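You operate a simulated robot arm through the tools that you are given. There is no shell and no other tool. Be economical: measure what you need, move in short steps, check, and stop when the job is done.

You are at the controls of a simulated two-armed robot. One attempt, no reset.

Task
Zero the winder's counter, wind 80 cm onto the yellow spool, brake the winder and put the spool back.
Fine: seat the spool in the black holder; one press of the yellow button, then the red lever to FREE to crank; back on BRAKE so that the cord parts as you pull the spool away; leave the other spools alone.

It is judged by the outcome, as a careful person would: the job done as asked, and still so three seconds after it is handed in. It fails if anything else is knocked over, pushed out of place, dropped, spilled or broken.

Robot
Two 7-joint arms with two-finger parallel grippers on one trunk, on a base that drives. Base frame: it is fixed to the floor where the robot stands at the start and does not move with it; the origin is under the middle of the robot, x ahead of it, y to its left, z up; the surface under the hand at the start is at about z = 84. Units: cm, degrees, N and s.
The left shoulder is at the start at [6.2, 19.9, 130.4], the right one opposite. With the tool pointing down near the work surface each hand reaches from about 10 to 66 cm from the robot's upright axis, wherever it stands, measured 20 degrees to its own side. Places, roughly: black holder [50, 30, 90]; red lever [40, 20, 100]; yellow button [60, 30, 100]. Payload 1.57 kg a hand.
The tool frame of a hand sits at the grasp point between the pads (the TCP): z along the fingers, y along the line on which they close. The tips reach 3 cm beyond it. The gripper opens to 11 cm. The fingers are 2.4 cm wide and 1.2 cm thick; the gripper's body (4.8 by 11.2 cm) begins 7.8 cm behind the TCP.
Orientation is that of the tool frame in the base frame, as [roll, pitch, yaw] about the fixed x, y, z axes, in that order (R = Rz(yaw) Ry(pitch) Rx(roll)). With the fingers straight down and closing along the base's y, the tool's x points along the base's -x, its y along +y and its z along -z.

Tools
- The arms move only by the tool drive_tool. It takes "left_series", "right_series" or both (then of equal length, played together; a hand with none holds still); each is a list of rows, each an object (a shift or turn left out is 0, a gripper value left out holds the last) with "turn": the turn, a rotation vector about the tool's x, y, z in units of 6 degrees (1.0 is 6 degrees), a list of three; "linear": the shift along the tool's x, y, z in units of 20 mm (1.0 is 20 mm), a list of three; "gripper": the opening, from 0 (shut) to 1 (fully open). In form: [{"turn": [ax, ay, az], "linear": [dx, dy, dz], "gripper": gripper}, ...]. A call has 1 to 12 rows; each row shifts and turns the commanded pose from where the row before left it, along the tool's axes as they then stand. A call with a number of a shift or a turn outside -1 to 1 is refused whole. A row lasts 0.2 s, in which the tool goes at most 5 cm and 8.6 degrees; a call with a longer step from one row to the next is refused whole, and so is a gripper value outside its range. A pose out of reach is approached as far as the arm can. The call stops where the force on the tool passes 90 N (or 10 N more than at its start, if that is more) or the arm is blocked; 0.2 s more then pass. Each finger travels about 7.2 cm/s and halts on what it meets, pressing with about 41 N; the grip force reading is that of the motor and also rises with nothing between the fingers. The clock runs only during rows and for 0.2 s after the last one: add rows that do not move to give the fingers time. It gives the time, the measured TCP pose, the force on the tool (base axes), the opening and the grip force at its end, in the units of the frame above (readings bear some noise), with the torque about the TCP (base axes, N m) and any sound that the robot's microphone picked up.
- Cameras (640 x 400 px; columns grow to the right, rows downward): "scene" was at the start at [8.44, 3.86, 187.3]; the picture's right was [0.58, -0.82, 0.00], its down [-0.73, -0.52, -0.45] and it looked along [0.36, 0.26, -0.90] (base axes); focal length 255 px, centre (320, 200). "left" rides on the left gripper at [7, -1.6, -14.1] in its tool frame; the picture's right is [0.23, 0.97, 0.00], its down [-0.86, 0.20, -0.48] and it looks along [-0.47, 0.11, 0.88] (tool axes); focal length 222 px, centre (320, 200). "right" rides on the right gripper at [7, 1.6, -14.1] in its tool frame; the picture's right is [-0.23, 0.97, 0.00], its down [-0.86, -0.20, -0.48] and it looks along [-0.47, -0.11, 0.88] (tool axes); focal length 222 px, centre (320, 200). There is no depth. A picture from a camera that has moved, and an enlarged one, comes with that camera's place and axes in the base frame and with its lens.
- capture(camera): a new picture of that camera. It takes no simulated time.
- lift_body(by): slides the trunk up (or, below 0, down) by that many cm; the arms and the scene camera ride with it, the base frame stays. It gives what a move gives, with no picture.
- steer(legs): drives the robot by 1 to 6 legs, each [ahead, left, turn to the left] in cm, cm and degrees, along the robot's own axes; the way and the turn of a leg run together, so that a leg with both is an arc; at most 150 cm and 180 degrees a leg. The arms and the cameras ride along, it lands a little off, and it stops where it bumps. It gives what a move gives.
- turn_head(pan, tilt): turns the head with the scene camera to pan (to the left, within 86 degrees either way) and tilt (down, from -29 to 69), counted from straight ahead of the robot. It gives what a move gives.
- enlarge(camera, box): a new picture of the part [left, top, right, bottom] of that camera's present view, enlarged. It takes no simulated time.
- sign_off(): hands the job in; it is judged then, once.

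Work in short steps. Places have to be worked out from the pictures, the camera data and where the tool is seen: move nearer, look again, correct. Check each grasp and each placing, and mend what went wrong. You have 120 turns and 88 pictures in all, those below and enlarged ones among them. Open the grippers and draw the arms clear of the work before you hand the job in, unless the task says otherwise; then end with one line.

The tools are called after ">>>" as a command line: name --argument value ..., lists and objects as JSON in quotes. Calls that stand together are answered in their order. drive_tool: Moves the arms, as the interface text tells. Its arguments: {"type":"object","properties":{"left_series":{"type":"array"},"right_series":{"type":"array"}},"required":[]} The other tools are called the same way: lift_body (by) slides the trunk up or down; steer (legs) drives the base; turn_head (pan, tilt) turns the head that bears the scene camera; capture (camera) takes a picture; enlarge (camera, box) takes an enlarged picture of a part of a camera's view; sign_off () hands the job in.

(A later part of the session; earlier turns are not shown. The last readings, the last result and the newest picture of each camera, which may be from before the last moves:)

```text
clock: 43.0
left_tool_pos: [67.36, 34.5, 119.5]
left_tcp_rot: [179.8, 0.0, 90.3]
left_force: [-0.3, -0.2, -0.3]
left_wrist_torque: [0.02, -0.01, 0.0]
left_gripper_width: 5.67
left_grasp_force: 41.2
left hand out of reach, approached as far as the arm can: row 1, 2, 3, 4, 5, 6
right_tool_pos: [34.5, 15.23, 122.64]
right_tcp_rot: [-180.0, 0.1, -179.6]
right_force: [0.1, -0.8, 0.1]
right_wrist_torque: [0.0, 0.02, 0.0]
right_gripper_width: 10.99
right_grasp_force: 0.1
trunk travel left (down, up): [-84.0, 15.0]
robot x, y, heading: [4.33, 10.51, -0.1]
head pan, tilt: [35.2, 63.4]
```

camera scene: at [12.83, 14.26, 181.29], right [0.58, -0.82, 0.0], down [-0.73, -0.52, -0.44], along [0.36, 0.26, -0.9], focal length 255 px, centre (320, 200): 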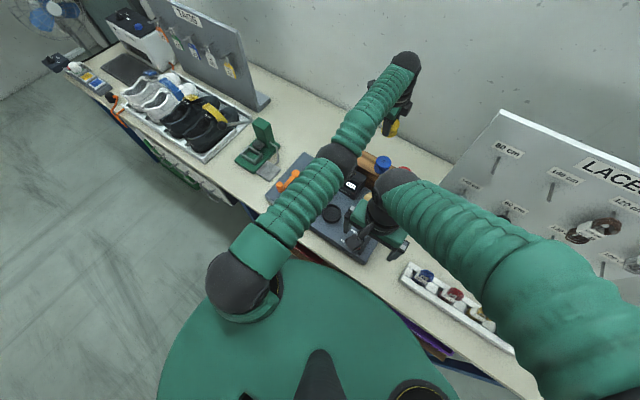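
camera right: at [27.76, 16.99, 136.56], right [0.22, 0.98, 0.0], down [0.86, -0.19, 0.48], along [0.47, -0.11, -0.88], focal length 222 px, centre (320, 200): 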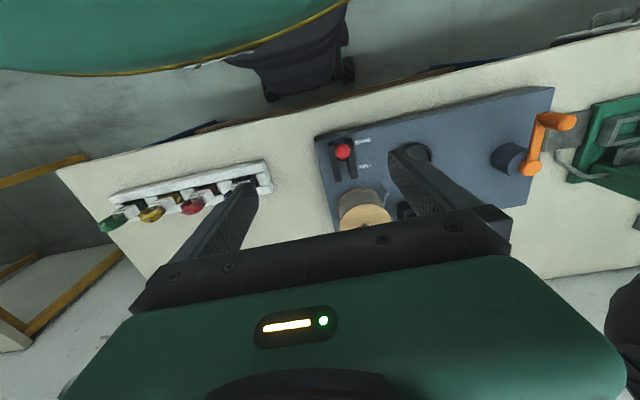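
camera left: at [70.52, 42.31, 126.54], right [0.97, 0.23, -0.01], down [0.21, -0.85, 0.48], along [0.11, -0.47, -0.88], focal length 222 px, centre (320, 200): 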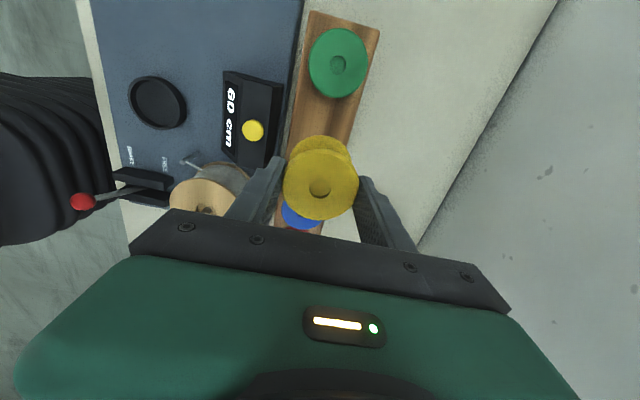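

That worked: x is 67.4 and the last rows were accepted. I'll continue toward the holder at (46.9, 33.5).

>>> drive_tool --left_series '[{"linear": [0, -0.5, 0]}, {"linear": [-0.05, -0.9, 0]}, {"linear": [-0.05, -1, 0.2]}, {"linear": [-0.05, -1, 0.4]}, {"linear": [-0.05, -1, 0.4]}, {"linear": [-0.05, -1, 0.4]}, {"linear": [-0.05, -1, 0.4]}, {"linear": [-0.05, -1, 0.4]}, {"linear": [-0.05, -1, 0.4]}, {"linear": [-0.05, -1, 0.4]}, {"linear": [-0.05, -0.8, 0.4]}, {}]'

>>> capture --camera "left"

>>> capture --camera "right"

>>> enlarge --camera "scene" --box '[260, 120, 420, 260]'

```text
clock: 45.6
left_tool_pos: [47.28, 33.33, 112.59]
left_tcp_rot: [179.8, 0.1, 90.3]
left_force: [0.0, -0.2, -0.8]
left_wrist_torque: [-0.03, 0.0, -0.02]
left_gripper_width: 5.63
left_grasp_force: 40.8
right_tool_pos: [34.68, 15.25, 122.44]
right_tcp_rot: [-179.8, 0.1, -179.6]
right_force: [-0.3, 0.2, -0.3]
right_wrist_torque: [0.01, -0.02, 0.01]
right_gripper_width: 10.98
right_grasp_force: 0.0
trunk travel left (down, up): [-84.0, 15.0]
robot x, y, heading: [4.3, 10.57, -0.1]
head pan, tilt: [35.2, 63.4]
```

```text
58 pictures are left
camera left: at [45.49, 40.39, 126.65], right [0.97, 0.23, 0.0], down [0.2, -0.85, 0.48], along [0.11, -0.47, -0.88], focal length 222 px, centre (320, 200)
```

left: 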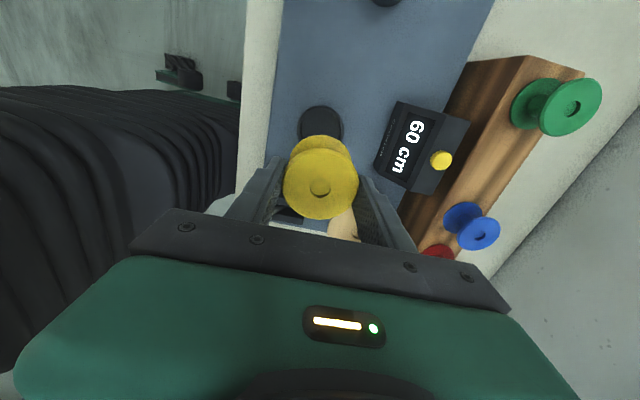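

```text
57 pictures are left
camera right: at [27.77, 16.99, 136.56], right [0.22, 0.98, 0.0], down [0.86, -0.19, 0.48], along [0.47, -0.11, -0.88], focal length 222 px, centre (320, 200)
```

right: 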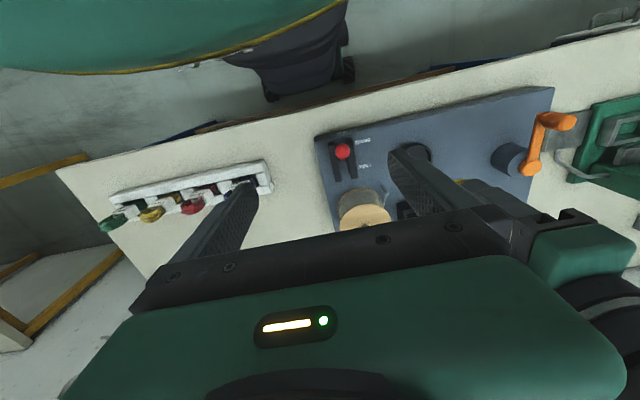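

```text
2.86 times, centred on (340, 190) of scene
camera zoom: at [12.68, 14.29, 181.3], right [0.58, -0.82, 0.0], down [-0.73, -0.52, -0.45], along [0.36, 0.26, -0.9], focal length 729 px, centre (263, 229)
```

zoom: 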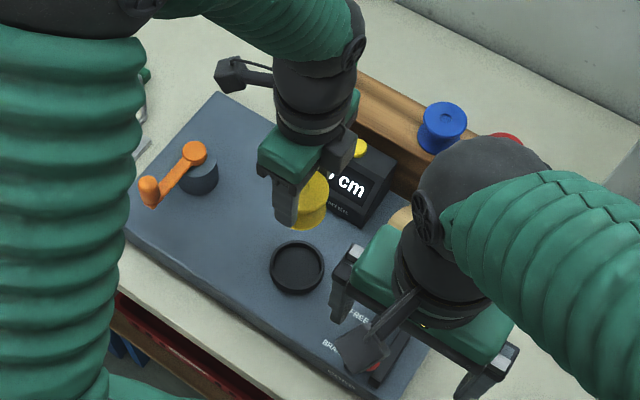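

The holder estimate is (47.0, 33.5) and the TCP is at (47.3, 33.3). I'll adjust slightly, descend to TCP≈96.5 (spool bottom ≈92) and look.

>>> drive_tool --left_series '[{"linear": [0.08, -0.12, 1]}, {"linear": [0, 0, 1]}, {"linear": [0, 0, 1]}, {"linear": [0, 0, 1]}, {"linear": [0, 0, 1]}, {"linear": [0, 0, 1]}, {"linear": [0, 0, 1]}, {"linear": [0, 0, 1]}, {}]'

>>> capture --camera "left"

>>> enlarge --camera "scene" --box '[290, 160, 370, 230]'

```text
clock: 47.6
left_tool_pos: [46.91, 33.46, 96.7]
left_tcp_rot: [179.9, 0.0, 90.4]
left_force: [-0.6, 1.6, 14.2]
left_wrist_torque: [0.05, 0.41, 0.05]
left_gripper_width: 5.64
left_grasp_force: 40.7
right_tool_pos: [34.46, 15.31, 122.59]
right_tcp_rot: [-179.9, 0.1, -179.6]
right_force: [-1.0, -0.9, -0.4]
right_wrist_torque: [-0.01, -0.02, 0.01]
right_gripper_width: 11.01
right_grasp_force: 0.1
trunk travel left (down, up): [-84.0, 15.0]
robot x, y, heading: [3.91, 10.55, -0.3]
head pan, tilt: [35.2, 63.4]
```

```text
55 pictures are left
camera left: at [45.17, 40.48, 110.75], right [0.97, 0.23, 0.0], down [0.2, -0.85, 0.48], along [0.11, -0.47, -0.88], focal length 222 px, centre (320, 200)
```

left: 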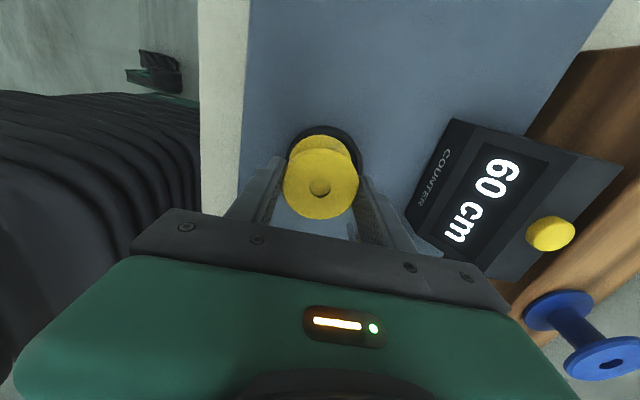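

```text
5.71 times, centred on (330, 195) of scene
camera zoom: at [12.45, 14.18, 181.34], right [0.58, -0.82, 0.0], down [-0.73, -0.52, -0.45], along [0.36, 0.26, -0.89], focal length 1458 px, centre (263, 229)
```

zoom: 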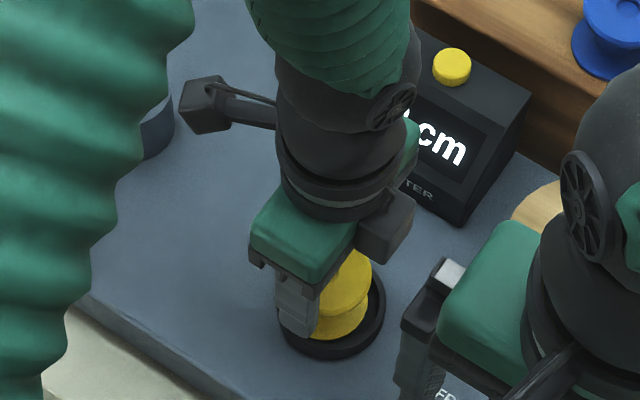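

Contact 14 N at TCP 96.7, and the torque says the −x edge is resting on the rim, so the holder lies further +x. I'll lift slightly, shift +x 0.4 and lower gently.

>>> drive_tool --left_series '[{"linear": [0, 0, -0.3]}, {"linear": [0, 0.2, 0]}, {"linear": [0, 0, 0.2]}, {"linear": [0, 0, 0.2]}, {"linear": [0, 0, 0.15]}, {}]'

```text
clock: 49.0
left_tool_pos: [47.32, 33.22, 96.15]
left_tcp_rot: [179.8, -0.1, 90.3]
left_force: [0.3, -2.5, 30.3]
left_wrist_torque: [0.93, 0.02, 0.02]
left_gripper_width: 5.65
left_grasp_force: 41.3
right_tool_pos: [34.48, 14.97, 122.53]
right_tcp_rot: [-180.0, 0.2, -179.5]
right_force: [0.3, -0.9, -0.4]
right_wrist_torque: [0.03, 0.0, 0.01]
right_gripper_width: 10.99
right_grasp_force: 0.1
trunk travel left (down, up): [-84.0, 15.0]
robot x, y, heading: [4.1, 10.24, 0.1]
head pan, tilt: [35.2, 63.4]
```

Now the contact is on the +y edge only. I'll lift, shift −y 0.4 and lower again.

>>> drive_tool --left_series '[{"linear": [0, 0, -0.4]}, {"linear": [-0.18, 0, 0]}, {"linear": [0, 0, 0.2]}, {"linear": [0, 0, 0.2]}, {}]'

>>> enlarge --camera "left" --box '[220, 90, 420, 240]'

```text
clock: 50.2
left_tool_pos: [47.38, 33.08, 96.0]
left_tcp_rot: [-180.0, 0.1, 90.3]
left_force: [0.4, -1.4, -1.4]
left_wrist_torque: [-0.1, -0.03, -0.01]
left_gripper_width: 5.64
left_grasp_force: 41.3
right_tool_pos: [34.69, 15.33, 122.59]
right_tcp_rot: [-179.8, 0.1, -179.5]
right_force: [0.3, 0.6, -0.4]
right_wrist_torque: [-0.05, 0.01, -0.04]
right_gripper_width: 11.01
right_grasp_force: 0.1
trunk travel left (down, up): [-84.0, 15.0]
robot x, y, heading: [4.04, 10.48, 0.1]
head pan, tilt: [35.2, 63.4]
```

```text
2.67 times, centred on (320, 165) of left
camera zoom: at [45.67, 40.26, 110.12], right [0.97, 0.23, 0.0], down [0.2, -0.85, 0.48], along [0.11, -0.47, -0.88], focal length 592 px, centre (320, 293)
```

zoom: 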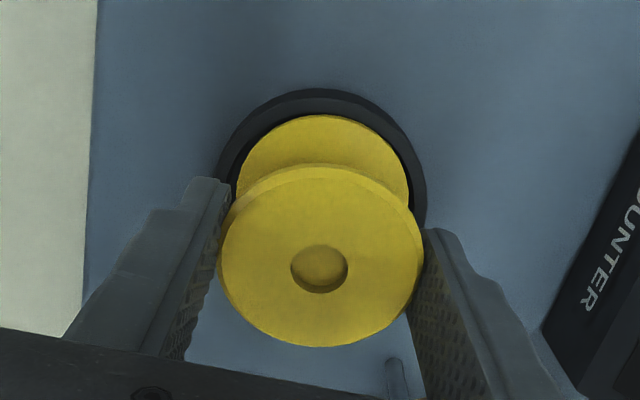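

It has dropped inside the rim with no contact force. Lowering in small steps until it seats.

>>> drive_tool --left_series '[{"linear": [0, 0, 0.15]}, {"linear": [0, 0, 0.15]}, {}]'

```text
clock: 51.0
left_tool_pos: [47.41, 33.08, 95.7]
left_tcp_rot: [179.6, 0.0, 90.4]
left_force: [1.3, 5.0, 30.6]
left_wrist_torque: [-0.51, -0.02, -0.03]
left_gripper_width: 5.64
left_grasp_force: 40.9
right_tool_pos: [34.4, 15.33, 122.56]
right_tcp_rot: [-179.9, 0.2, -179.6]
right_force: [0.7, -0.3, -0.1]
right_wrist_torque: [-0.01, 0.02, 0.0]
right_gripper_width: 11.01
right_grasp_force: 0.0
trunk travel left (down, up): [-84.0, 15.0]
robot x, y, heading: [4.11, 10.32, 0.0]
head pan, tilt: [35.2, 63.4]
```

Contact again at 95.7, now on the −y side, so the y offset is slightly over-corrected. I'll back off, shift +y 0.15 and retry.

>>> drive_tool --left_series '[{"linear": [0, 0, -0.25]}, {"linear": [0.07, 0, 0]}, {"linear": [0, 0, 0.15]}, {"linear": [0, 0, 0.1]}, {"linear": [0, 0, 0.1]}, {}]'

>>> enlarge --camera "left" --box '[220, 90, 420, 240]'

>>> enlarge --camera "scene" --box '[305, 175, 355, 215]'

```text
clock: 52.4
left_tool_pos: [47.46, 33.45, 95.31]
left_tcp_rot: [179.7, 0.0, 90.4]
left_force: [4.1, 6.0, 39.7]
left_wrist_torque: [-0.64, -0.13, 0.03]
left_gripper_width: 5.64
left_grasp_force: 40.9
right_tool_pos: [34.36, 15.29, 122.59]
right_tcp_rot: [-179.9, 0.3, -179.6]
right_force: [-0.3, -0.1, 0.2]
right_wrist_torque: [0.02, 0.01, -0.04]
right_gripper_width: 11.0
right_grasp_force: 0.1
trunk travel left (down, up): [-84.0, 15.0]
robot x, y, heading: [4.07, 10.42, -0.2]
head pan, tilt: [35.2, 63.4]
```

```text
2.67 times, centred on (320, 165) of left
camera zoom: at [45.48, 40.33, 109.47], right [0.97, 0.23, 0.0], down [0.2, -0.85, 0.48], along [0.12, -0.47, -0.88], focal length 592 px, centre (320, 293)
```

zoom: 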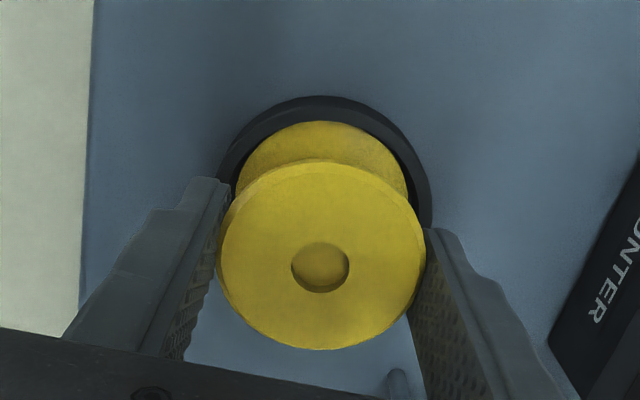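

```text
10.00 times, centred on (330, 195) of scene
camera zoom: at [12.19, 14.25, 181.37], right [0.58, -0.82, 0.0], down [-0.73, -0.52, -0.45], along [0.37, 0.26, -0.89], focal length 2551 px, centre (220, 250)
```

zoom: 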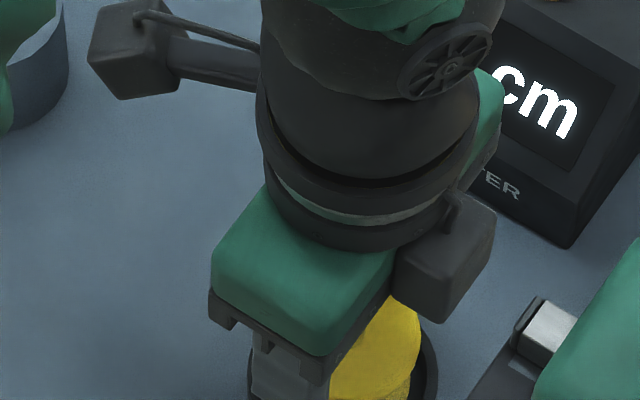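

The lower flange looks inside the ring and the force is on the floor or the −y edge. I'll relieve the force, release, and check how the spool sits.

>>> drive_tool --left_series '[{"linear": [0, 0, -0.1]}, {"linear": [0, 0, -0.08]}, {}]'

>>> drive_tool --left_series '[{"gripper": 0.58}, {"gripper": 0.65}, {"gripper": 0.7}, {"gripper": 0.7}]'

>>> enlarge --camera "left" --box '[220, 90, 420, 240]'

```text
clock: 53.2
left_tool_pos: [47.33, 33.22, 95.45]
left_tcp_rot: [-179.9, 0.1, 90.2]
left_force: [-0.2, -1.5, -0.6]
left_wrist_torque: [-0.01, 0.0, -0.02]
left_gripper_width: 5.61
left_grasp_force: 40.5
right_tool_pos: [34.67, 15.25, 122.43]
right_tcp_rot: [-179.9, 0.1, -179.6]
right_force: [0.4, -0.2, 1.3]
right_wrist_torque: [0.02, 0.01, -0.01]
right_gripper_width: 11.0
right_grasp_force: 0.0
trunk travel left (down, up): [-84.0, 15.0]
robot x, y, heading: [4.43, 10.23, -0.0]
head pan, tilt: [35.2, 63.4]
```

```text
clock: 54.2
left_tool_pos: [47.41, 33.32, 95.61]
left_tcp_rot: [179.9, 0.1, 90.3]
left_force: [0.2, -0.4, -0.7]
left_wrist_torque: [0.01, 0.01, 0.03]
left_gripper_width: 7.68
left_grasp_force: 0.0
right_tool_pos: [34.67, 15.2, 122.57]
right_tcp_rot: [-179.8, 0.1, -179.6]
right_force: [0.5, -0.2, -0.3]
right_wrist_torque: [-0.02, 0.05, -0.02]
right_gripper_width: 11.02
right_grasp_force: 0.2
trunk travel left (down, up): [-84.0, 15.0]
robot x, y, heading: [4.36, 10.27, -0.1]
head pan, tilt: [35.2, 63.4]
```

```text
2.67 times, centred on (320, 165) of left
camera zoom: at [45.62, 40.3, 109.68], right [0.97, 0.23, 0.0], down [0.2, -0.85, 0.48], along [0.11, -0.47, -0.88], focal length 592 px, centre (320, 293)
```

zoom: 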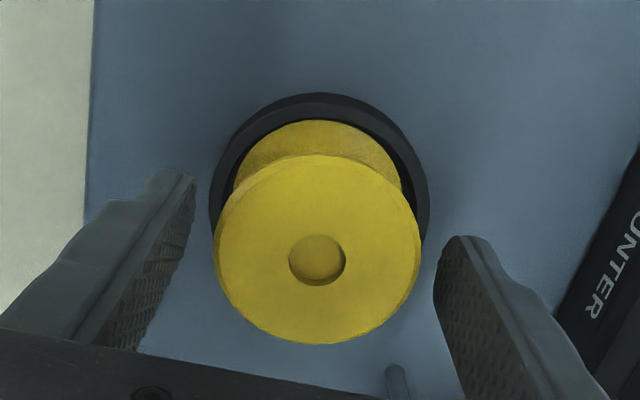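

Released. I'll raise the hand and check how the spool sits.

>>> drive_tool --left_series '[{"linear": [0, 0, -1], "gripper": 0.8}, {"linear": [0, 0, -1]}, {"linear": [0, 0, -1]}, {"linear": [0, 0, -1]}, {"linear": [0, 0, -1]}, {"linear": [0.8, 0, -1]}, {"linear": [1, 0, -0.5]}, {"linear": [1, 0, 0]}, {}]'

>>> enlarge --camera "left" --box '[200, 90, 440, 270]'

>>> enlarge --camera "scene" --box '[270, 150, 370, 240]'

```text
clock: 56.2
left_tool_pos: [47.3, 38.88, 108.54]
left_tcp_rot: [-180.0, 0.2, 90.2]
left_force: [1.2, 0.4, -0.3]
left_wrist_torque: [-0.02, -0.02, -0.02]
left_gripper_width: 8.8
left_grasp_force: 0.1
right_tool_pos: [34.57, 15.17, 122.54]
right_tcp_rot: [-179.9, 0.1, -179.5]
right_force: [-0.6, 0.2, -0.2]
right_wrist_torque: [-0.03, 0.03, 0.01]
right_gripper_width: 11.0
right_grasp_force: 0.0
trunk travel left (down, up): [-84.0, 15.0]
robot x, y, heading: [4.09, 10.3, 0.1]
head pan, tilt: [35.2, 63.4]
```

```text
2.22 times, centred on (320, 180) of left
camera zoom: at [45.62, 45.96, 122.69], right [0.97, 0.23, 0.0], down [0.2, -0.85, 0.48], along [0.11, -0.47, -0.88], focal length 494 px, centre (320, 244)
```

zoom: 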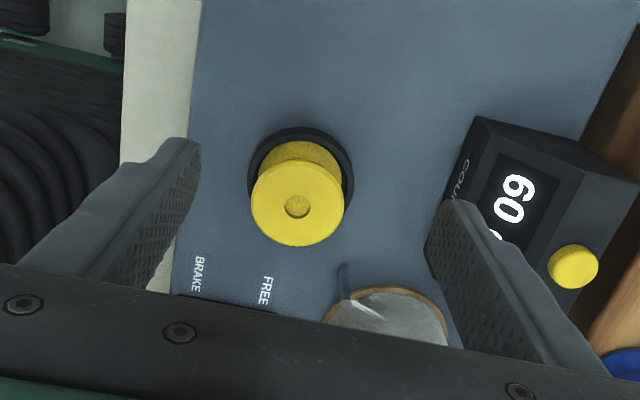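

```text
4.44 times, centred on (320, 195) of scene
camera zoom: at [12.68, 14.39, 181.3], right [0.58, -0.82, 0.0], down [-0.73, -0.52, -0.45], along [0.36, 0.26, -0.9], focal length 1134 px, centre (320, 222)
```

zoom: 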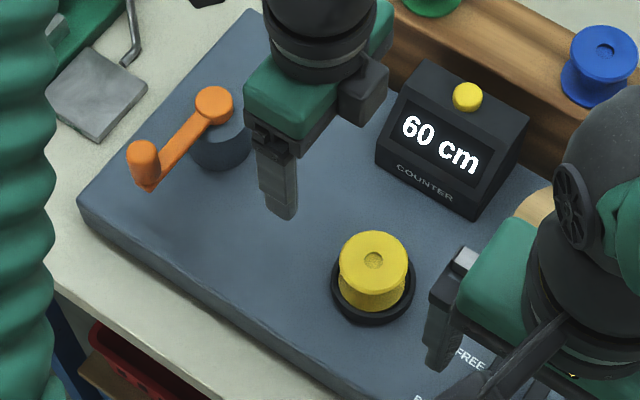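

The spool sits level in the ring, with its top centre at (47, 33.5, 95.2). Next is the button at (62.9, 34.95, 98.4): I'll close the left gripper and move above it.

>>> drive_tool --left_series '[{"linear": [0, 0, -0.3], "gripper": 0}, {"linear": [-0.25, 1, 0]}, {"linear": [-0.25, 1, 0]}, {"linear": [-0.25, 1, 0]}, {"linear": [-0.25, 1, 0]}, {"linear": [-0.25, 1, 0]}, {"linear": [-0.25, 1, 0]}, {"linear": [-0.25, 1, 0]}, {"linear": [-0.22, 0.8, 0.3]}, {}]'

>>> capture --camera "left"

>>> enlarge --camera "scene" --box '[300, 120, 400, 210]'

```text
clock: 58.4
left_tool_pos: [62.96, 34.98, 108.56]
left_tcp_rot: [179.9, 0.1, 90.2]
left_force: [-0.5, 0.0, 0.0]
left_wrist_torque: [-0.01, 0.0, -0.01]
left_gripper_width: 0.0
left_grasp_force: 21.0
right_tool_pos: [34.68, 15.19, 122.44]
right_tcp_rot: [-179.9, 0.0, -179.6]
right_force: [0.6, -0.2, 0.4]
right_wrist_torque: [-0.02, -0.02, 0.03]
right_gripper_width: 10.98
right_grasp_force: 0.0
trunk travel left (down, up): [-84.0, 15.0]
robot x, y, heading: [3.97, 10.54, 0.1]
head pan, tilt: [35.2, 63.4]
```

```text
47 pictures are left
camera left: at [61.18, 42.04, 122.69], right [0.97, 0.23, 0.0], down [0.2, -0.85, 0.48], along [0.11, -0.47, -0.88], focal length 222 px, centre (320, 200)
```

left: 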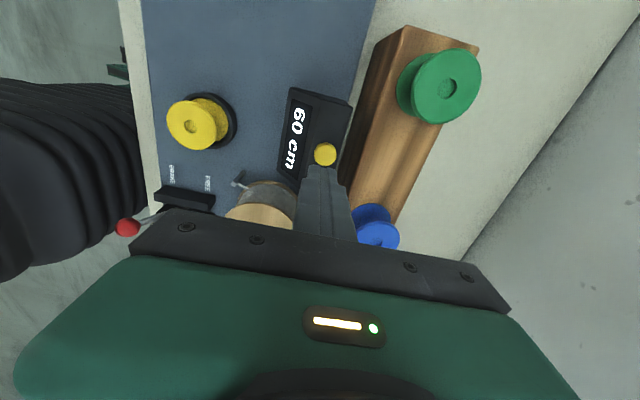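

```text
4.44 times, centred on (350, 165) of scene
camera zoom: at [12.74, 14.32, 181.3], right [0.58, -0.82, 0.0], down [-0.73, -0.52, -0.45], along [0.36, 0.26, -0.9], focal length 1134 px, centre (187, 356)
```

zoom: 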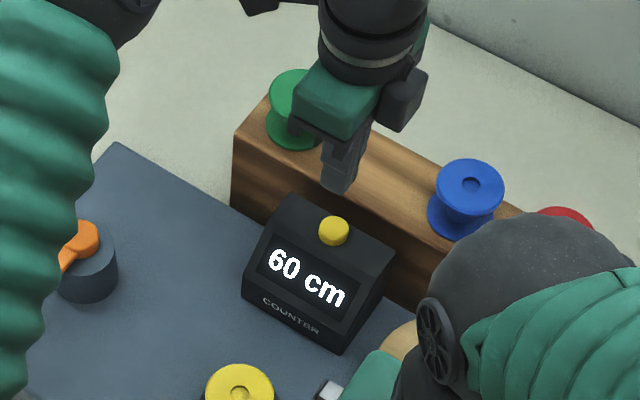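

The TCP is centred over the button with the tip about 7 cm above it. Descending 6 cm and then slowly.

>>> drive_tool --left_series '[{"linear": [0, 0.08, 1]}, {"linear": [0, 0, 1]}, {"linear": [0, 0, 0.8]}, {"linear": [0, 0, 0.3]}, {}]'

>>> drive_tool --left_series '[{"linear": [0, 0, 0.1]}, {"linear": [0, 0, 0.1]}, {"linear": [0, 0, 0.1]}]'

>>> enlarge --camera "scene" --box '[320, 140, 380, 190]'

```text
clock: 59.6
left_tool_pos: [63.24, 35.04, 102.32]
left_tcp_rot: [-180.0, 0.1, 90.3]
left_force: [0.0, 0.1, -0.1]
left_wrist_torque: [0.04, -0.01, 0.04]
left_gripper_width: 0.03
left_grasp_force: 21.9
right_tool_pos: [34.63, 15.19, 122.46]
right_tcp_rot: [-179.8, 0.0, -179.5]
right_force: [-0.3, 0.6, 0.4]
right_wrist_torque: [-0.02, 0.0, -0.01]
right_gripper_width: 11.0
right_grasp_force: 0.0
trunk travel left (down, up): [-84.0, 15.0]
robot x, y, heading: [4.32, 10.23, 0.0]
head pan, tilt: [35.2, 63.4]
```

```text
clock: 60.4
left_tool_pos: [63.17, 35.01, 101.78]
left_tcp_rot: [179.9, 0.2, 90.3]
left_force: [0.6, 0.6, -0.5]
left_wrist_torque: [-0.01, 0.02, 0.01]
left_gripper_width: 0.0
left_grasp_force: 20.6
right_tool_pos: [34.61, 15.32, 122.43]
right_tcp_rot: [-179.9, 0.1, -179.5]
right_force: [0.4, 0.0, 0.0]
right_wrist_torque: [-0.01, 0.01, 0.01]
right_gripper_width: 10.96
right_grasp_force: 0.0
trunk travel left (down, up): [-84.0, 15.0]
robot x, y, heading: [4.22, 10.14, -0.1]
head pan, tilt: [35.2, 63.4]
```

```text
8.00 times, centred on (350, 165) of scene
camera zoom: at [12.76, 14.31, 181.3], right [0.58, -0.82, 0.0], down [-0.73, -0.52, -0.44], along [0.36, 0.26, -0.9], focal length 2041 px, centre (80, 480)
```

zoom: 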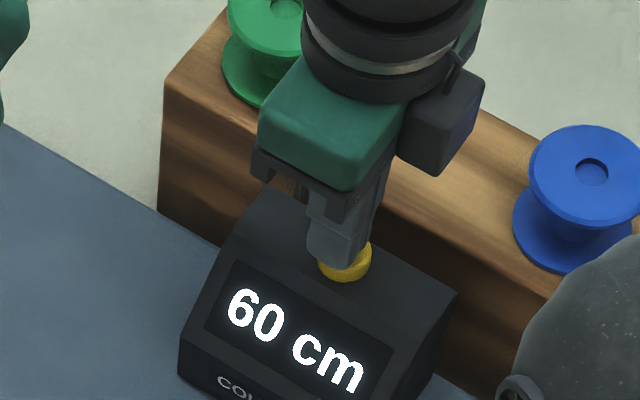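

Not yet touching. Continuing in 2 mm steps.

>>> drive_tool --left_series '[{"linear": [0, 0, 0.1]}, {"linear": [0, 0, 0.1]}, {"linear": [0, 0, 0.1]}]'

```text
clock: 61.2
left_tool_pos: [63.19, 35.02, 101.18]
left_tcp_rot: [180.0, 0.2, 90.2]
left_force: [0.6, -0.9, 1.8]
left_wrist_torque: [-0.01, -0.01, 0.0]
left_gripper_width: 0.0
left_grasp_force: 21.1
right_tool_pos: [34.5, 15.32, 122.51]
right_tcp_rot: [-179.9, 0.2, -179.7]
right_force: [-0.6, -0.6, -0.7]
right_wrist_torque: [-0.03, 0.01, -0.04]
right_gripper_width: 11.03
right_grasp_force: 0.0
trunk travel left (down, up): [-84.0, 15.0]
robot x, y, heading: [4.04, 10.61, -0.0]
head pan, tilt: [35.2, 63.4]
heard: click
```

A click was heard with 1.8 N. I'll raise the hand straight away and check the counter.

>>> drive_tool --left_series '[{"linear": [0, 0, -1]}, {"linear": [0, 0, -1]}, {"linear": [0, 0, -1]}, {"linear": [0, 0, -1]}, {"linear": [0, 0, -1]}, {}]'

>>> enlarge --camera "scene" --box '[270, 130, 430, 270]'

>>> enlarge --camera "right" --box '[260, 80, 600, 240]'

```text
clock: 62.6
left_tool_pos: [63.04, 35.02, 111.2]
left_tcp_rot: [-180.0, 0.2, 90.4]
left_force: [0.0, -0.1, -0.1]
left_wrist_torque: [0.04, 0.0, 0.01]
left_gripper_width: 0.0
left_grasp_force: 21.0
right_tool_pos: [34.59, 15.37, 122.54]
right_tcp_rot: [-180.0, 0.0, -179.5]
right_force: [-0.3, 0.1, -0.4]
right_wrist_torque: [0.04, 0.03, 0.01]
right_gripper_width: 11.0
right_grasp_force: 0.0
trunk travel left (down, up): [-84.0, 15.0]
robot x, y, heading: [4.2, 10.34, -0.1]
head pan, tilt: [35.2, 63.4]
```

```text
2.86 times, centred on (350, 200) of scene
camera zoom: at [12.74, 14.29, 181.3], right [0.58, -0.82, 0.0], down [-0.73, -0.52, -0.45], along [0.36, 0.26, -0.9], focal length 729 px, centre (234, 200)
```

zoom: 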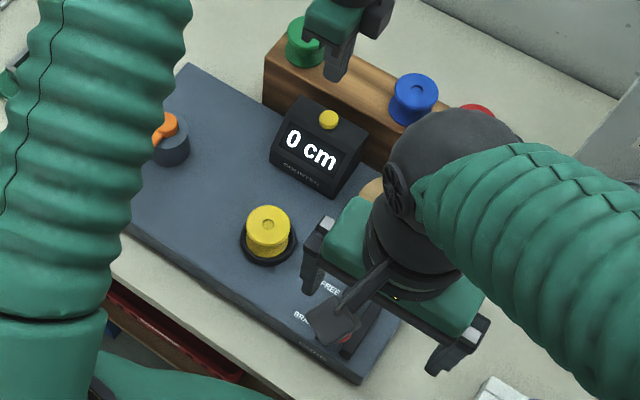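

```text
1.88 times, centred on (430, 160) of right
camera zoom: at [27.77, 16.99, 136.56], right [0.22, 0.98, 0.0], down [0.86, -0.19, 0.48], along [0.47, -0.11, -0.88], focal length 418 px, centre (113, 275)
```

zoom: 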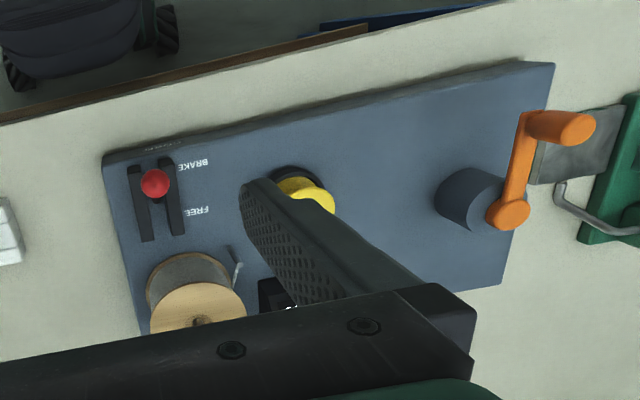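

The counter reads 0 cm. Next is the lever, whose ball is at about (39.5, 18.4, 98.2). I'll close the right gripper and bring the fingertips down on the near side of the ball at x≈35.2.

>>> drive_tool --right_series '[{"linear": [0, 0.8, 0], "gripper": 0}, {"linear": [-0.3, 0.75, 0.3]}, {"linear": [0, 0, 1]}, {"linear": [0, 0, 1]}, {"linear": [0, 0, 1]}, {"linear": [0, 0, 1]}, {"linear": [0, 0, 1]}, {"linear": [0, 0, 1]}, {"linear": [0, 0, 1]}, {"linear": [0, 0, 1]}, {"linear": [0, 0, 1]}, {}]'

>>> enlarge --camera "right" --box '[180, 40, 460, 240]'

>>> enlarge --camera "scene" --box '[290, 170, 410, 270]'

```text
clock: 65.1
left_tool_pos: [62.85, 34.96, 111.44]
left_tcp_rot: [179.7, 0.0, 90.3]
left_force: [0.0, -0.5, 0.5]
left_wrist_torque: [-0.06, -0.01, -0.01]
left_gripper_width: 0.02
left_grasp_force: 21.2
right_tool_pos: [40.16, 20.09, 110.98]
right_tcp_rot: [173.5, 7.8, 177.1]
right_force: [-1.1, 0.6, -0.4]
right_wrist_torque: [-0.02, -0.02, -0.02]
right_gripper_width: 0.0
right_grasp_force: 21.5
trunk travel left (down, up): [-84.0, 15.0]
robot x, y, heading: [4.33, 10.74, 0.1]
head pan, tilt: [35.2, 63.4]
stopped in row 12 (right hand): the arm was blocked; the commanded pose is now the measured one
```

```text
2.00 times, centred on (320, 140) of right
camera zoom: at [31.54, 20.54, 124.13], right [0.26, 0.96, 0.14], down [0.77, -0.29, 0.56], along [0.58, -0.04, -0.81], focal length 444 px, centre (320, 320)
```

zoom: 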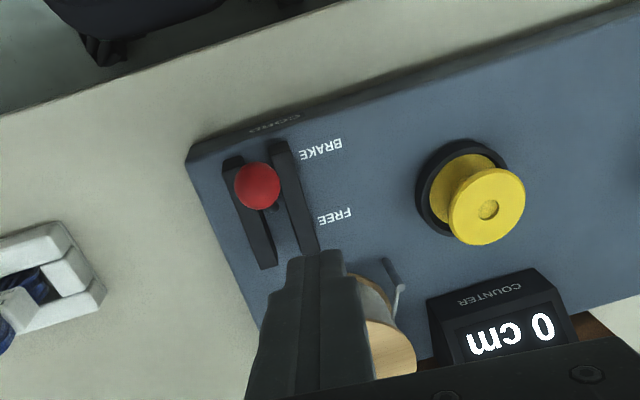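

```text
4.00 times, centred on (350, 220) of scene
camera zoom: at [12.81, 14.37, 181.39], right [0.58, -0.82, 0.0], down [-0.73, -0.52, -0.44], along [0.36, 0.26, -0.9], focal length 1020 px, centre (200, 120)
```

zoom: 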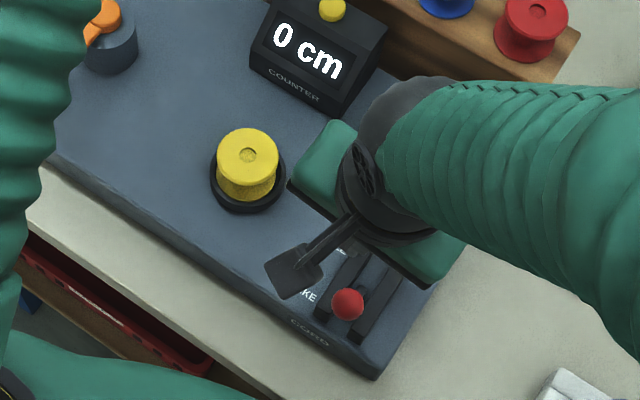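

The right arm was blocked with little force at the tool, so something along the arm must be touching. I'll look at the whole scene.

>>> capture --camera "scene"

>>> capture --camera "left"

```text
40 pictures are left
camera scene: at [12.81, 14.37, 181.39], right [0.58, -0.82, 0.0], down [-0.73, -0.52, -0.44], along [0.36, 0.26, -0.9], focal length 255 px, centre (320, 200)
```

scene: 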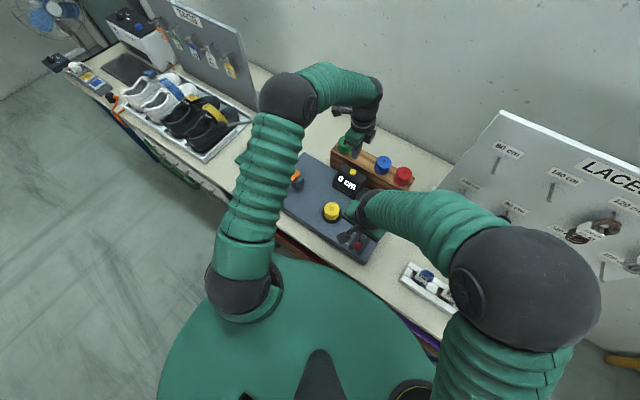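

```text
39 pictures are left
camera left: at [61.23, 42.05, 125.47], right [0.97, 0.23, 0.0], down [0.2, -0.85, 0.48], along [0.11, -0.47, -0.88], focal length 222 px, centre (320, 200)
```

left: 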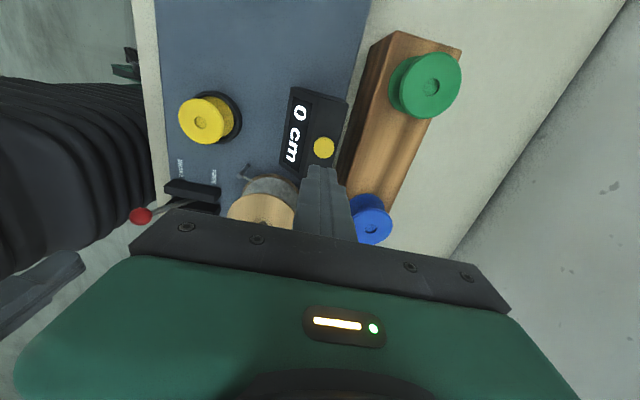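

The lever lies across the midline for the right arm, so its wrist hits a limit. The left arm can do the lever too, so I'll raise the right hand and park it off to the right.

>>> drive_tool --right_series '[{"linear": [0, 0, -1]}, {"linear": [0, 0, -1]}, {"linear": [0, 0, -1]}, {"linear": [0, 0, -1]}, {"linear": [0, 0, -1]}, {"linear": [0, 0, -1]}, {"linear": [0, -1, 0]}, {"linear": [0, -1, 0]}, {"linear": [0, -1, 0]}, {"linear": [0, -1, 0]}, {"linear": [0, -1, 0]}, {"linear": [0, -1, 0]}]'

```text
clock: 67.7
left_tool_pos: [62.99, 34.97, 111.37]
left_tcp_rot: [179.9, 0.0, 90.2]
left_force: [-0.1, 0.1, -0.1]
left_wrist_torque: [-0.03, -0.01, 0.0]
left_gripper_width: 0.0
left_grasp_force: 20.8
right_tool_pos: [37.68, 6.96, 120.93]
right_tcp_rot: [173.9, 6.9, 177.9]
right_force: [0.2, -1.0, -0.4]
right_wrist_torque: [0.0, -0.05, 0.02]
right_gripper_width: 0.04
right_grasp_force: 21.5
trunk travel left (down, up): [-84.0, 15.0]
robot x, y, heading: [4.28, 10.62, 0.1]
head pan, tilt: [35.2, 63.4]
```

Moving well. I'll park it further right and back.

>>> drive_tool --right_series '[{"linear": [0.3, -1, -0.3]}, {"linear": [0.3, -1, -0.3]}, {"linear": [0.3, -1, -0.3]}, {"linear": [0.3, -1, -0.3]}, {"linear": [0.3, -1, -0.3]}, {"linear": [0.3, -1, -0.3]}, {"linear": [0.3, -1, -0.3]}, {"linear": [0.3, -1, -0.3]}]'

>>> capture --camera "scene"

```text
clock: 69.5
left_tool_pos: [62.9, 34.93, 111.46]
left_tcp_rot: [179.9, 0.0, 90.3]
left_force: [-0.5, -0.7, -0.4]
left_wrist_torque: [-0.04, 0.03, 0.01]
left_gripper_width: 0.0
left_grasp_force: 21.1
right_tool_pos: [33.4, -9.27, 124.23]
right_tcp_rot: [173.9, 6.9, 177.9]
right_force: [-0.2, -0.1, 0.2]
right_wrist_torque: [-0.01, -0.03, -0.02]
right_gripper_width: 0.02
right_grasp_force: 21.7
right hand out of reach, approached as far as the arm can: row 6, 7
trunk travel left (down, up): [-84.0, 15.0]
robot x, y, heading: [3.99, 10.53, -0.2]
head pan, tilt: [35.2, 63.4]
```

```text
38 pictures are left
camera scene: at [12.59, 14.1, 181.31], right [0.58, -0.82, 0.0], down [-0.73, -0.52, -0.45], along [0.36, 0.26, -0.89], focal length 255 px, centre (320, 200)
```

scene: 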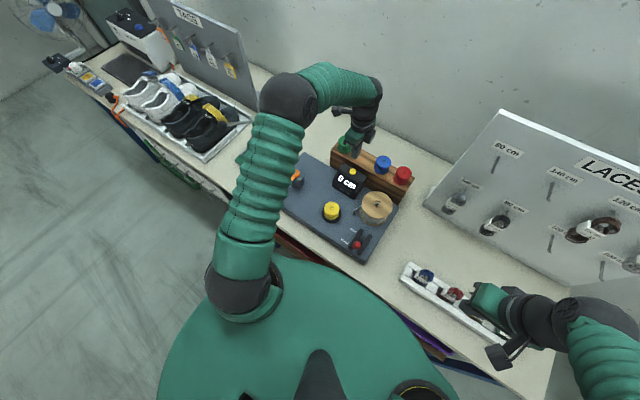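

The winder is clear. I'll take the left hand, closed, to the near side of the lever ball.

>>> drive_tool --left_series '[{"linear": [-0.6, -1, 0]}, {"linear": [-0.6, -1, 0]}, {"linear": [-0.6, -1, 0]}, {"linear": [-0.6, -1, 0]}, {"linear": [-0.6, -1, 0]}, {"linear": [-0.6, -1, 0]}, {"linear": [-0.6, -1, 0]}, {"linear": [-0.6, -1, 0]}, {"linear": [-0.6, -1, 0]}, {"linear": [-0.6, -1, 0]}, {"linear": [-0.6, -1, 0]}, {"linear": [-0.6, -1, 0]}]'

>>> drive_tool --left_series '[{"linear": [-0.6, -1, 0]}, {"linear": [-0.35, -0.9, 0.5]}, {"linear": [0, 0, 1]}, {"linear": [0, 0, 1]}, {}]'

>>> capture --camera "left"

>>> enlarge --camera "scene" --box '[290, 170, 410, 270]'

```text
clock: 72.1
left_tool_pos: [39.06, 20.35, 111.17]
left_tcp_rot: [179.8, -0.2, 90.3]
left_force: [-0.1, -0.1, 0.0]
left_wrist_torque: [0.0, -0.02, 0.0]
left_gripper_width: 0.0
left_grasp_force: 21.2
right_tool_pos: [33.39, -9.29, 124.27]
right_tcp_rot: [173.9, 7.1, 177.8]
right_force: [-0.4, -0.1, 0.3]
right_wrist_torque: [0.0, 0.0, 0.0]
right_gripper_width: 0.03
right_grasp_force: 21.0
trunk travel left (down, up): [-84.0, 15.0]
robot x, y, heading: [4.16, 10.44, 0.1]
head pan, tilt: [35.2, 63.4]
```

```text
clock: 73.3
left_tool_pos: [35.08, 18.37, 106.26]
left_tcp_rot: [179.8, 0.0, 90.4]
left_force: [-0.8, -0.4, -0.3]
left_wrist_torque: [0.0, -0.03, -0.02]
left_gripper_width: 0.01
left_grasp_force: 21.0
right_tool_pos: [33.42, -9.26, 124.32]
right_tcp_rot: [174.0, 7.0, 177.9]
right_force: [-0.4, 0.0, 0.0]
right_wrist_torque: [0.04, -0.02, -0.01]
right_gripper_width: 0.01
right_grasp_force: 21.3
trunk travel left (down, up): [-84.0, 15.0]
robot x, y, heading: [4.12, 10.36, 0.2]
head pan, tilt: [35.2, 63.4]
```

```text
37 pictures are left
camera left: at [33.34, 25.37, 120.34], right [0.97, 0.23, 0.0], down [0.2, -0.85, 0.48], along [0.11, -0.46, -0.88], focal length 222 px, centre (320, 200)
```

left: 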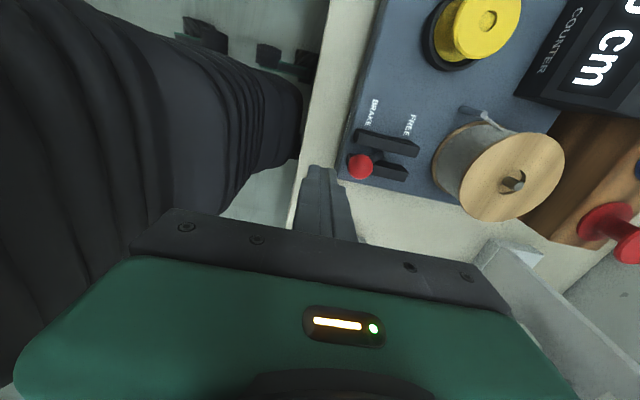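

```text
4.00 times, centred on (350, 220) of scene
camera zoom: at [12.46, 14.05, 181.32], right [0.58, -0.82, 0.0], down [-0.73, -0.52, -0.45], along [0.36, 0.26, -0.89], focal length 1020 px, centre (200, 120)
```

zoom: 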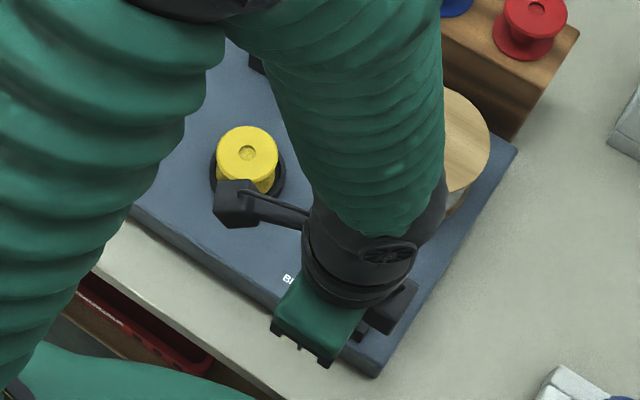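

The ball works out at (39.2, 18.6, 98.2). I'll lower to TCP z≈100.3 and push +x slowly.

>>> drive_tool --left_series '[{"linear": [0.1, 0, 1]}, {"linear": [0, 0, 1]}, {"linear": [0, 0, 1]}, {"linear": [0, 0.3, 0]}, {"linear": [0, 0.3, 0]}, {"linear": [0, 0.3, 0]}, {"linear": [0, 0.3, 0]}]'

>>> capture --camera "left"

```text
clock: 74.9
left_tool_pos: [37.47, 18.59, 100.32]
left_tcp_rot: [179.9, -0.1, 90.2]
left_force: [-2.6, 0.1, 2.3]
left_wrist_torque: [-0.03, 0.01, 0.01]
left_gripper_width: 0.0
left_grasp_force: 21.9
right_tool_pos: [33.24, -9.4, 124.26]
right_tcp_rot: [173.9, 7.0, 177.9]
right_force: [-1.0, -0.1, 0.0]
right_wrist_torque: [0.02, -0.03, 0.01]
right_gripper_width: 0.0
right_grasp_force: 21.4
trunk travel left (down, up): [-84.0, 15.0]
robot x, y, heading: [4.12, 10.57, -0.1]
head pan, tilt: [35.2, 63.4]
```

```text
35 pictures are left
camera left: at [35.84, 25.63, 114.4], right [0.97, 0.23, 0.0], down [0.2, -0.85, 0.48], along [0.11, -0.46, -0.88], focal length 222 px, centre (320, 200)
```

left: 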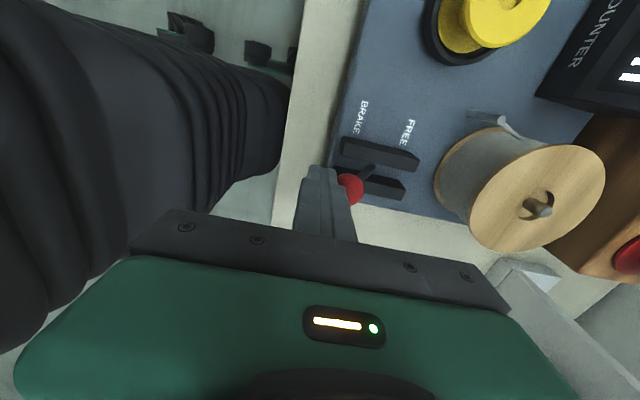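

Contact with the ball (−2.6 N). Pushing further in +x.

>>> drive_tool --left_series '[{"linear": [0, 0.4, 0]}, {"linear": [0, 0.4, 0]}, {"linear": [0, 0.4, 0]}, {"linear": [0, 0.4, 0]}, {"linear": [0, 0.4, 0]}]'

>>> drive_tool --left_series '[{"linear": [0, 0.3, 0]}, {"linear": [0, 0.3, 0]}]'

>>> capture --camera "left"

```text
clock: 76.1
left_tool_pos: [41.85, 18.68, 100.36]
left_tcp_rot: [-180.0, 0.0, 90.3]
left_force: [0.7, -0.5, -1.1]
left_wrist_torque: [0.01, 0.0, 0.01]
left_gripper_width: 0.0
left_grasp_force: 21.6
right_tool_pos: [33.56, -9.25, 124.38]
right_tcp_rot: [173.9, 6.9, 177.9]
right_force: [-0.5, 0.4, -0.5]
right_wrist_torque: [-0.02, -0.03, -0.03]
right_gripper_width: 0.0
right_grasp_force: 21.4
trunk travel left (down, up): [-84.0, 15.0]
robot x, y, heading: [4.19, 10.43, 0.1]
head pan, tilt: [35.2, 63.4]
```

```text
clock: 76.7
left_tool_pos: [42.99, 18.68, 100.19]
left_tcp_rot: [179.8, 0.0, 90.3]
left_force: [0.5, 0.1, 0.7]
left_wrist_torque: [0.0, -0.01, 0.0]
left_gripper_width: 0.0
left_grasp_force: 21.4
right_tool_pos: [33.46, -9.31, 124.15]
right_tcp_rot: [173.9, 6.9, 177.9]
right_force: [0.3, 0.3, -0.5]
right_wrist_torque: [0.04, -0.02, 0.01]
right_gripper_width: 0.0
right_grasp_force: 21.4
trunk travel left (down, up): [-84.0, 15.0]
robot x, y, heading: [3.76, 10.55, -0.2]
head pan, tilt: [35.2, 63.4]
```

```text
34 pictures are left
camera left: at [41.21, 25.68, 114.3], right [0.97, 0.23, 0.0], down [0.2, -0.85, 0.48], along [0.11, -0.47, -0.88], focal length 222 px, centre (320, 200)
```

left: 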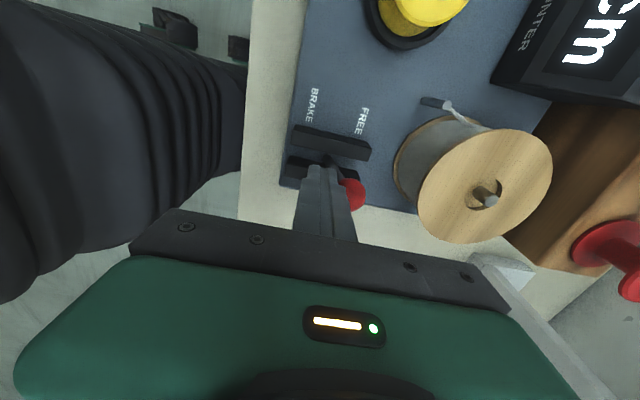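

The ball is now at x≈45.6 with no resistance. I'll push a bit more to be sure it reaches the FREE stop.

>>> drive_tool --left_series '[{"linear": [0, 0.3, 0]}, {"linear": [0, 0.3, 0]}, {"linear": [0, 0.3, 0]}]'

>>> drive_tool --left_series '[{"linear": [0, 0.25, 0]}, {"linear": [0, 0.2, 0]}]'

>>> capture --camera "left"

```text
clock: 77.5
left_tool_pos: [44.81, 18.61, 100.12]
left_tcp_rot: [179.9, 0.0, 90.3]
left_force: [0.0, -0.5, -0.2]
left_wrist_torque: [0.01, 0.0, -0.01]
left_gripper_width: 0.01
left_grasp_force: 21.4
right_tool_pos: [33.54, -9.27, 124.26]
right_tcp_rot: [173.9, 6.9, 177.9]
right_force: [0.4, -0.4, 1.0]
right_wrist_torque: [-0.02, -0.01, -0.01]
right_gripper_width: 0.0
right_grasp_force: 21.2
trunk travel left (down, up): [-84.0, 15.0]
robot x, y, heading: [4.17, 10.67, 0.1]
head pan, tilt: [35.2, 63.4]
```

```text
clock: 78.1
left_tool_pos: [45.64, 18.5, 100.2]
left_tcp_rot: [180.0, 0.0, 90.3]
left_force: [0.9, 0.8, -0.3]
left_wrist_torque: [0.0, 0.05, 0.04]
left_gripper_width: 0.03
left_grasp_force: 21.2
right_tool_pos: [33.42, -9.24, 124.24]
right_tcp_rot: [173.9, 6.9, 177.9]
right_force: [0.2, 0.4, -0.3]
right_wrist_torque: [0.01, 0.02, -0.01]
right_gripper_width: 0.0
right_grasp_force: 20.8
trunk travel left (down, up): [-84.0, 15.0]
robot x, y, heading: [4.07, 10.64, 0.2]
head pan, tilt: [35.2, 63.4]
```

```text
33 pictures are left
camera left: at [43.88, 25.68, 114.35], right [0.97, 0.23, 0.0], down [0.2, -0.85, 0.48], along [0.11, -0.46, -0.88], focal length 222 px, centre (320, 200)
```

left: 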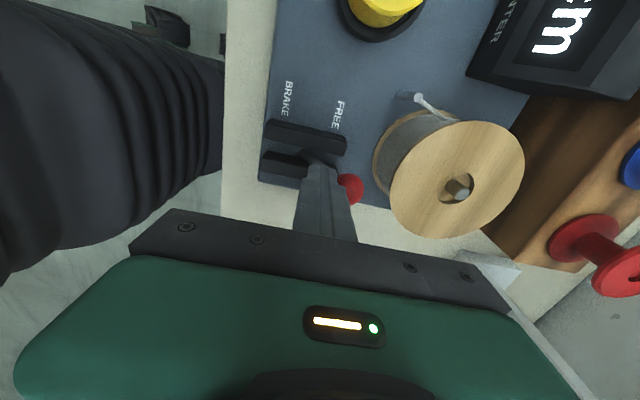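

The ball is at about 47.9. I'll nudge a little further to feel for the stop.

>>> drive_tool --left_series '[{"linear": [0, 0.2, 0]}, {"linear": [0, 0.2, 0]}]'

>>> drive_tool --left_series '[{"linear": [0, 0.15, 0]}, {"linear": [0, 0.15, 0]}]'

>>> enlarge --camera "left" --box '[220, 50, 480, 240]'

```text
clock: 78.7
left_tool_pos: [45.89, 18.62, 100.26]
left_tcp_rot: [-180.0, -0.1, 90.4]
left_force: [-16.8, -0.4, -4.5]
left_wrist_torque: [0.01, 0.41, -0.07]
left_gripper_width: 0.0
left_grasp_force: 20.6
right_tool_pos: [33.05, -9.25, 124.42]
right_tcp_rot: [173.9, 7.1, 177.8]
right_force: [-0.3, -0.4, 0.2]
right_wrist_torque: [0.02, -0.02, 0.01]
right_gripper_width: 0.0
right_grasp_force: 20.7
trunk travel left (down, up): [-84.0, 15.0]
robot x, y, heading: [4.19, 10.35, 0.2]
head pan, tilt: [35.2, 63.4]
```

```text
clock: 79.3
left_tool_pos: [45.94, 18.65, 100.27]
left_tcp_rot: [-179.9, -0.2, 90.2]
left_force: [-34.9, -2.3, -11.9]
left_wrist_torque: [0.0, 0.96, -0.2]
left_gripper_width: 0.0
left_grasp_force: 21.2
right_tool_pos: [32.78, -9.41, 124.42]
right_tcp_rot: [174.0, 7.2, 178.0]
right_force: [-0.6, 0.4, -0.2]
right_wrist_torque: [-0.02, -0.01, 0.01]
right_gripper_width: 0.0
right_grasp_force: 21.5
trunk travel left (down, up): [-84.0, 15.0]
robot x, y, heading: [3.87, 10.57, 0.2]
head pan, tilt: [35.2, 63.4]
```

```text
2.11 times, centred on (350, 145) of left
camera zoom: at [44.26, 25.62, 114.42], right [0.97, 0.23, 0.0], down [0.2, -0.86, 0.47], along [0.11, -0.46, -0.88], focal length 468 px, centre (257, 316)
```

zoom: 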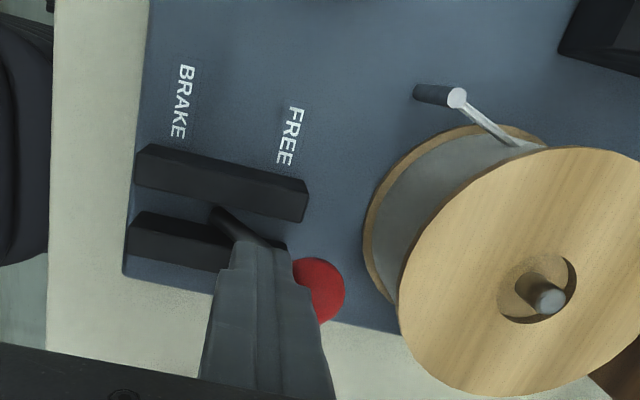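

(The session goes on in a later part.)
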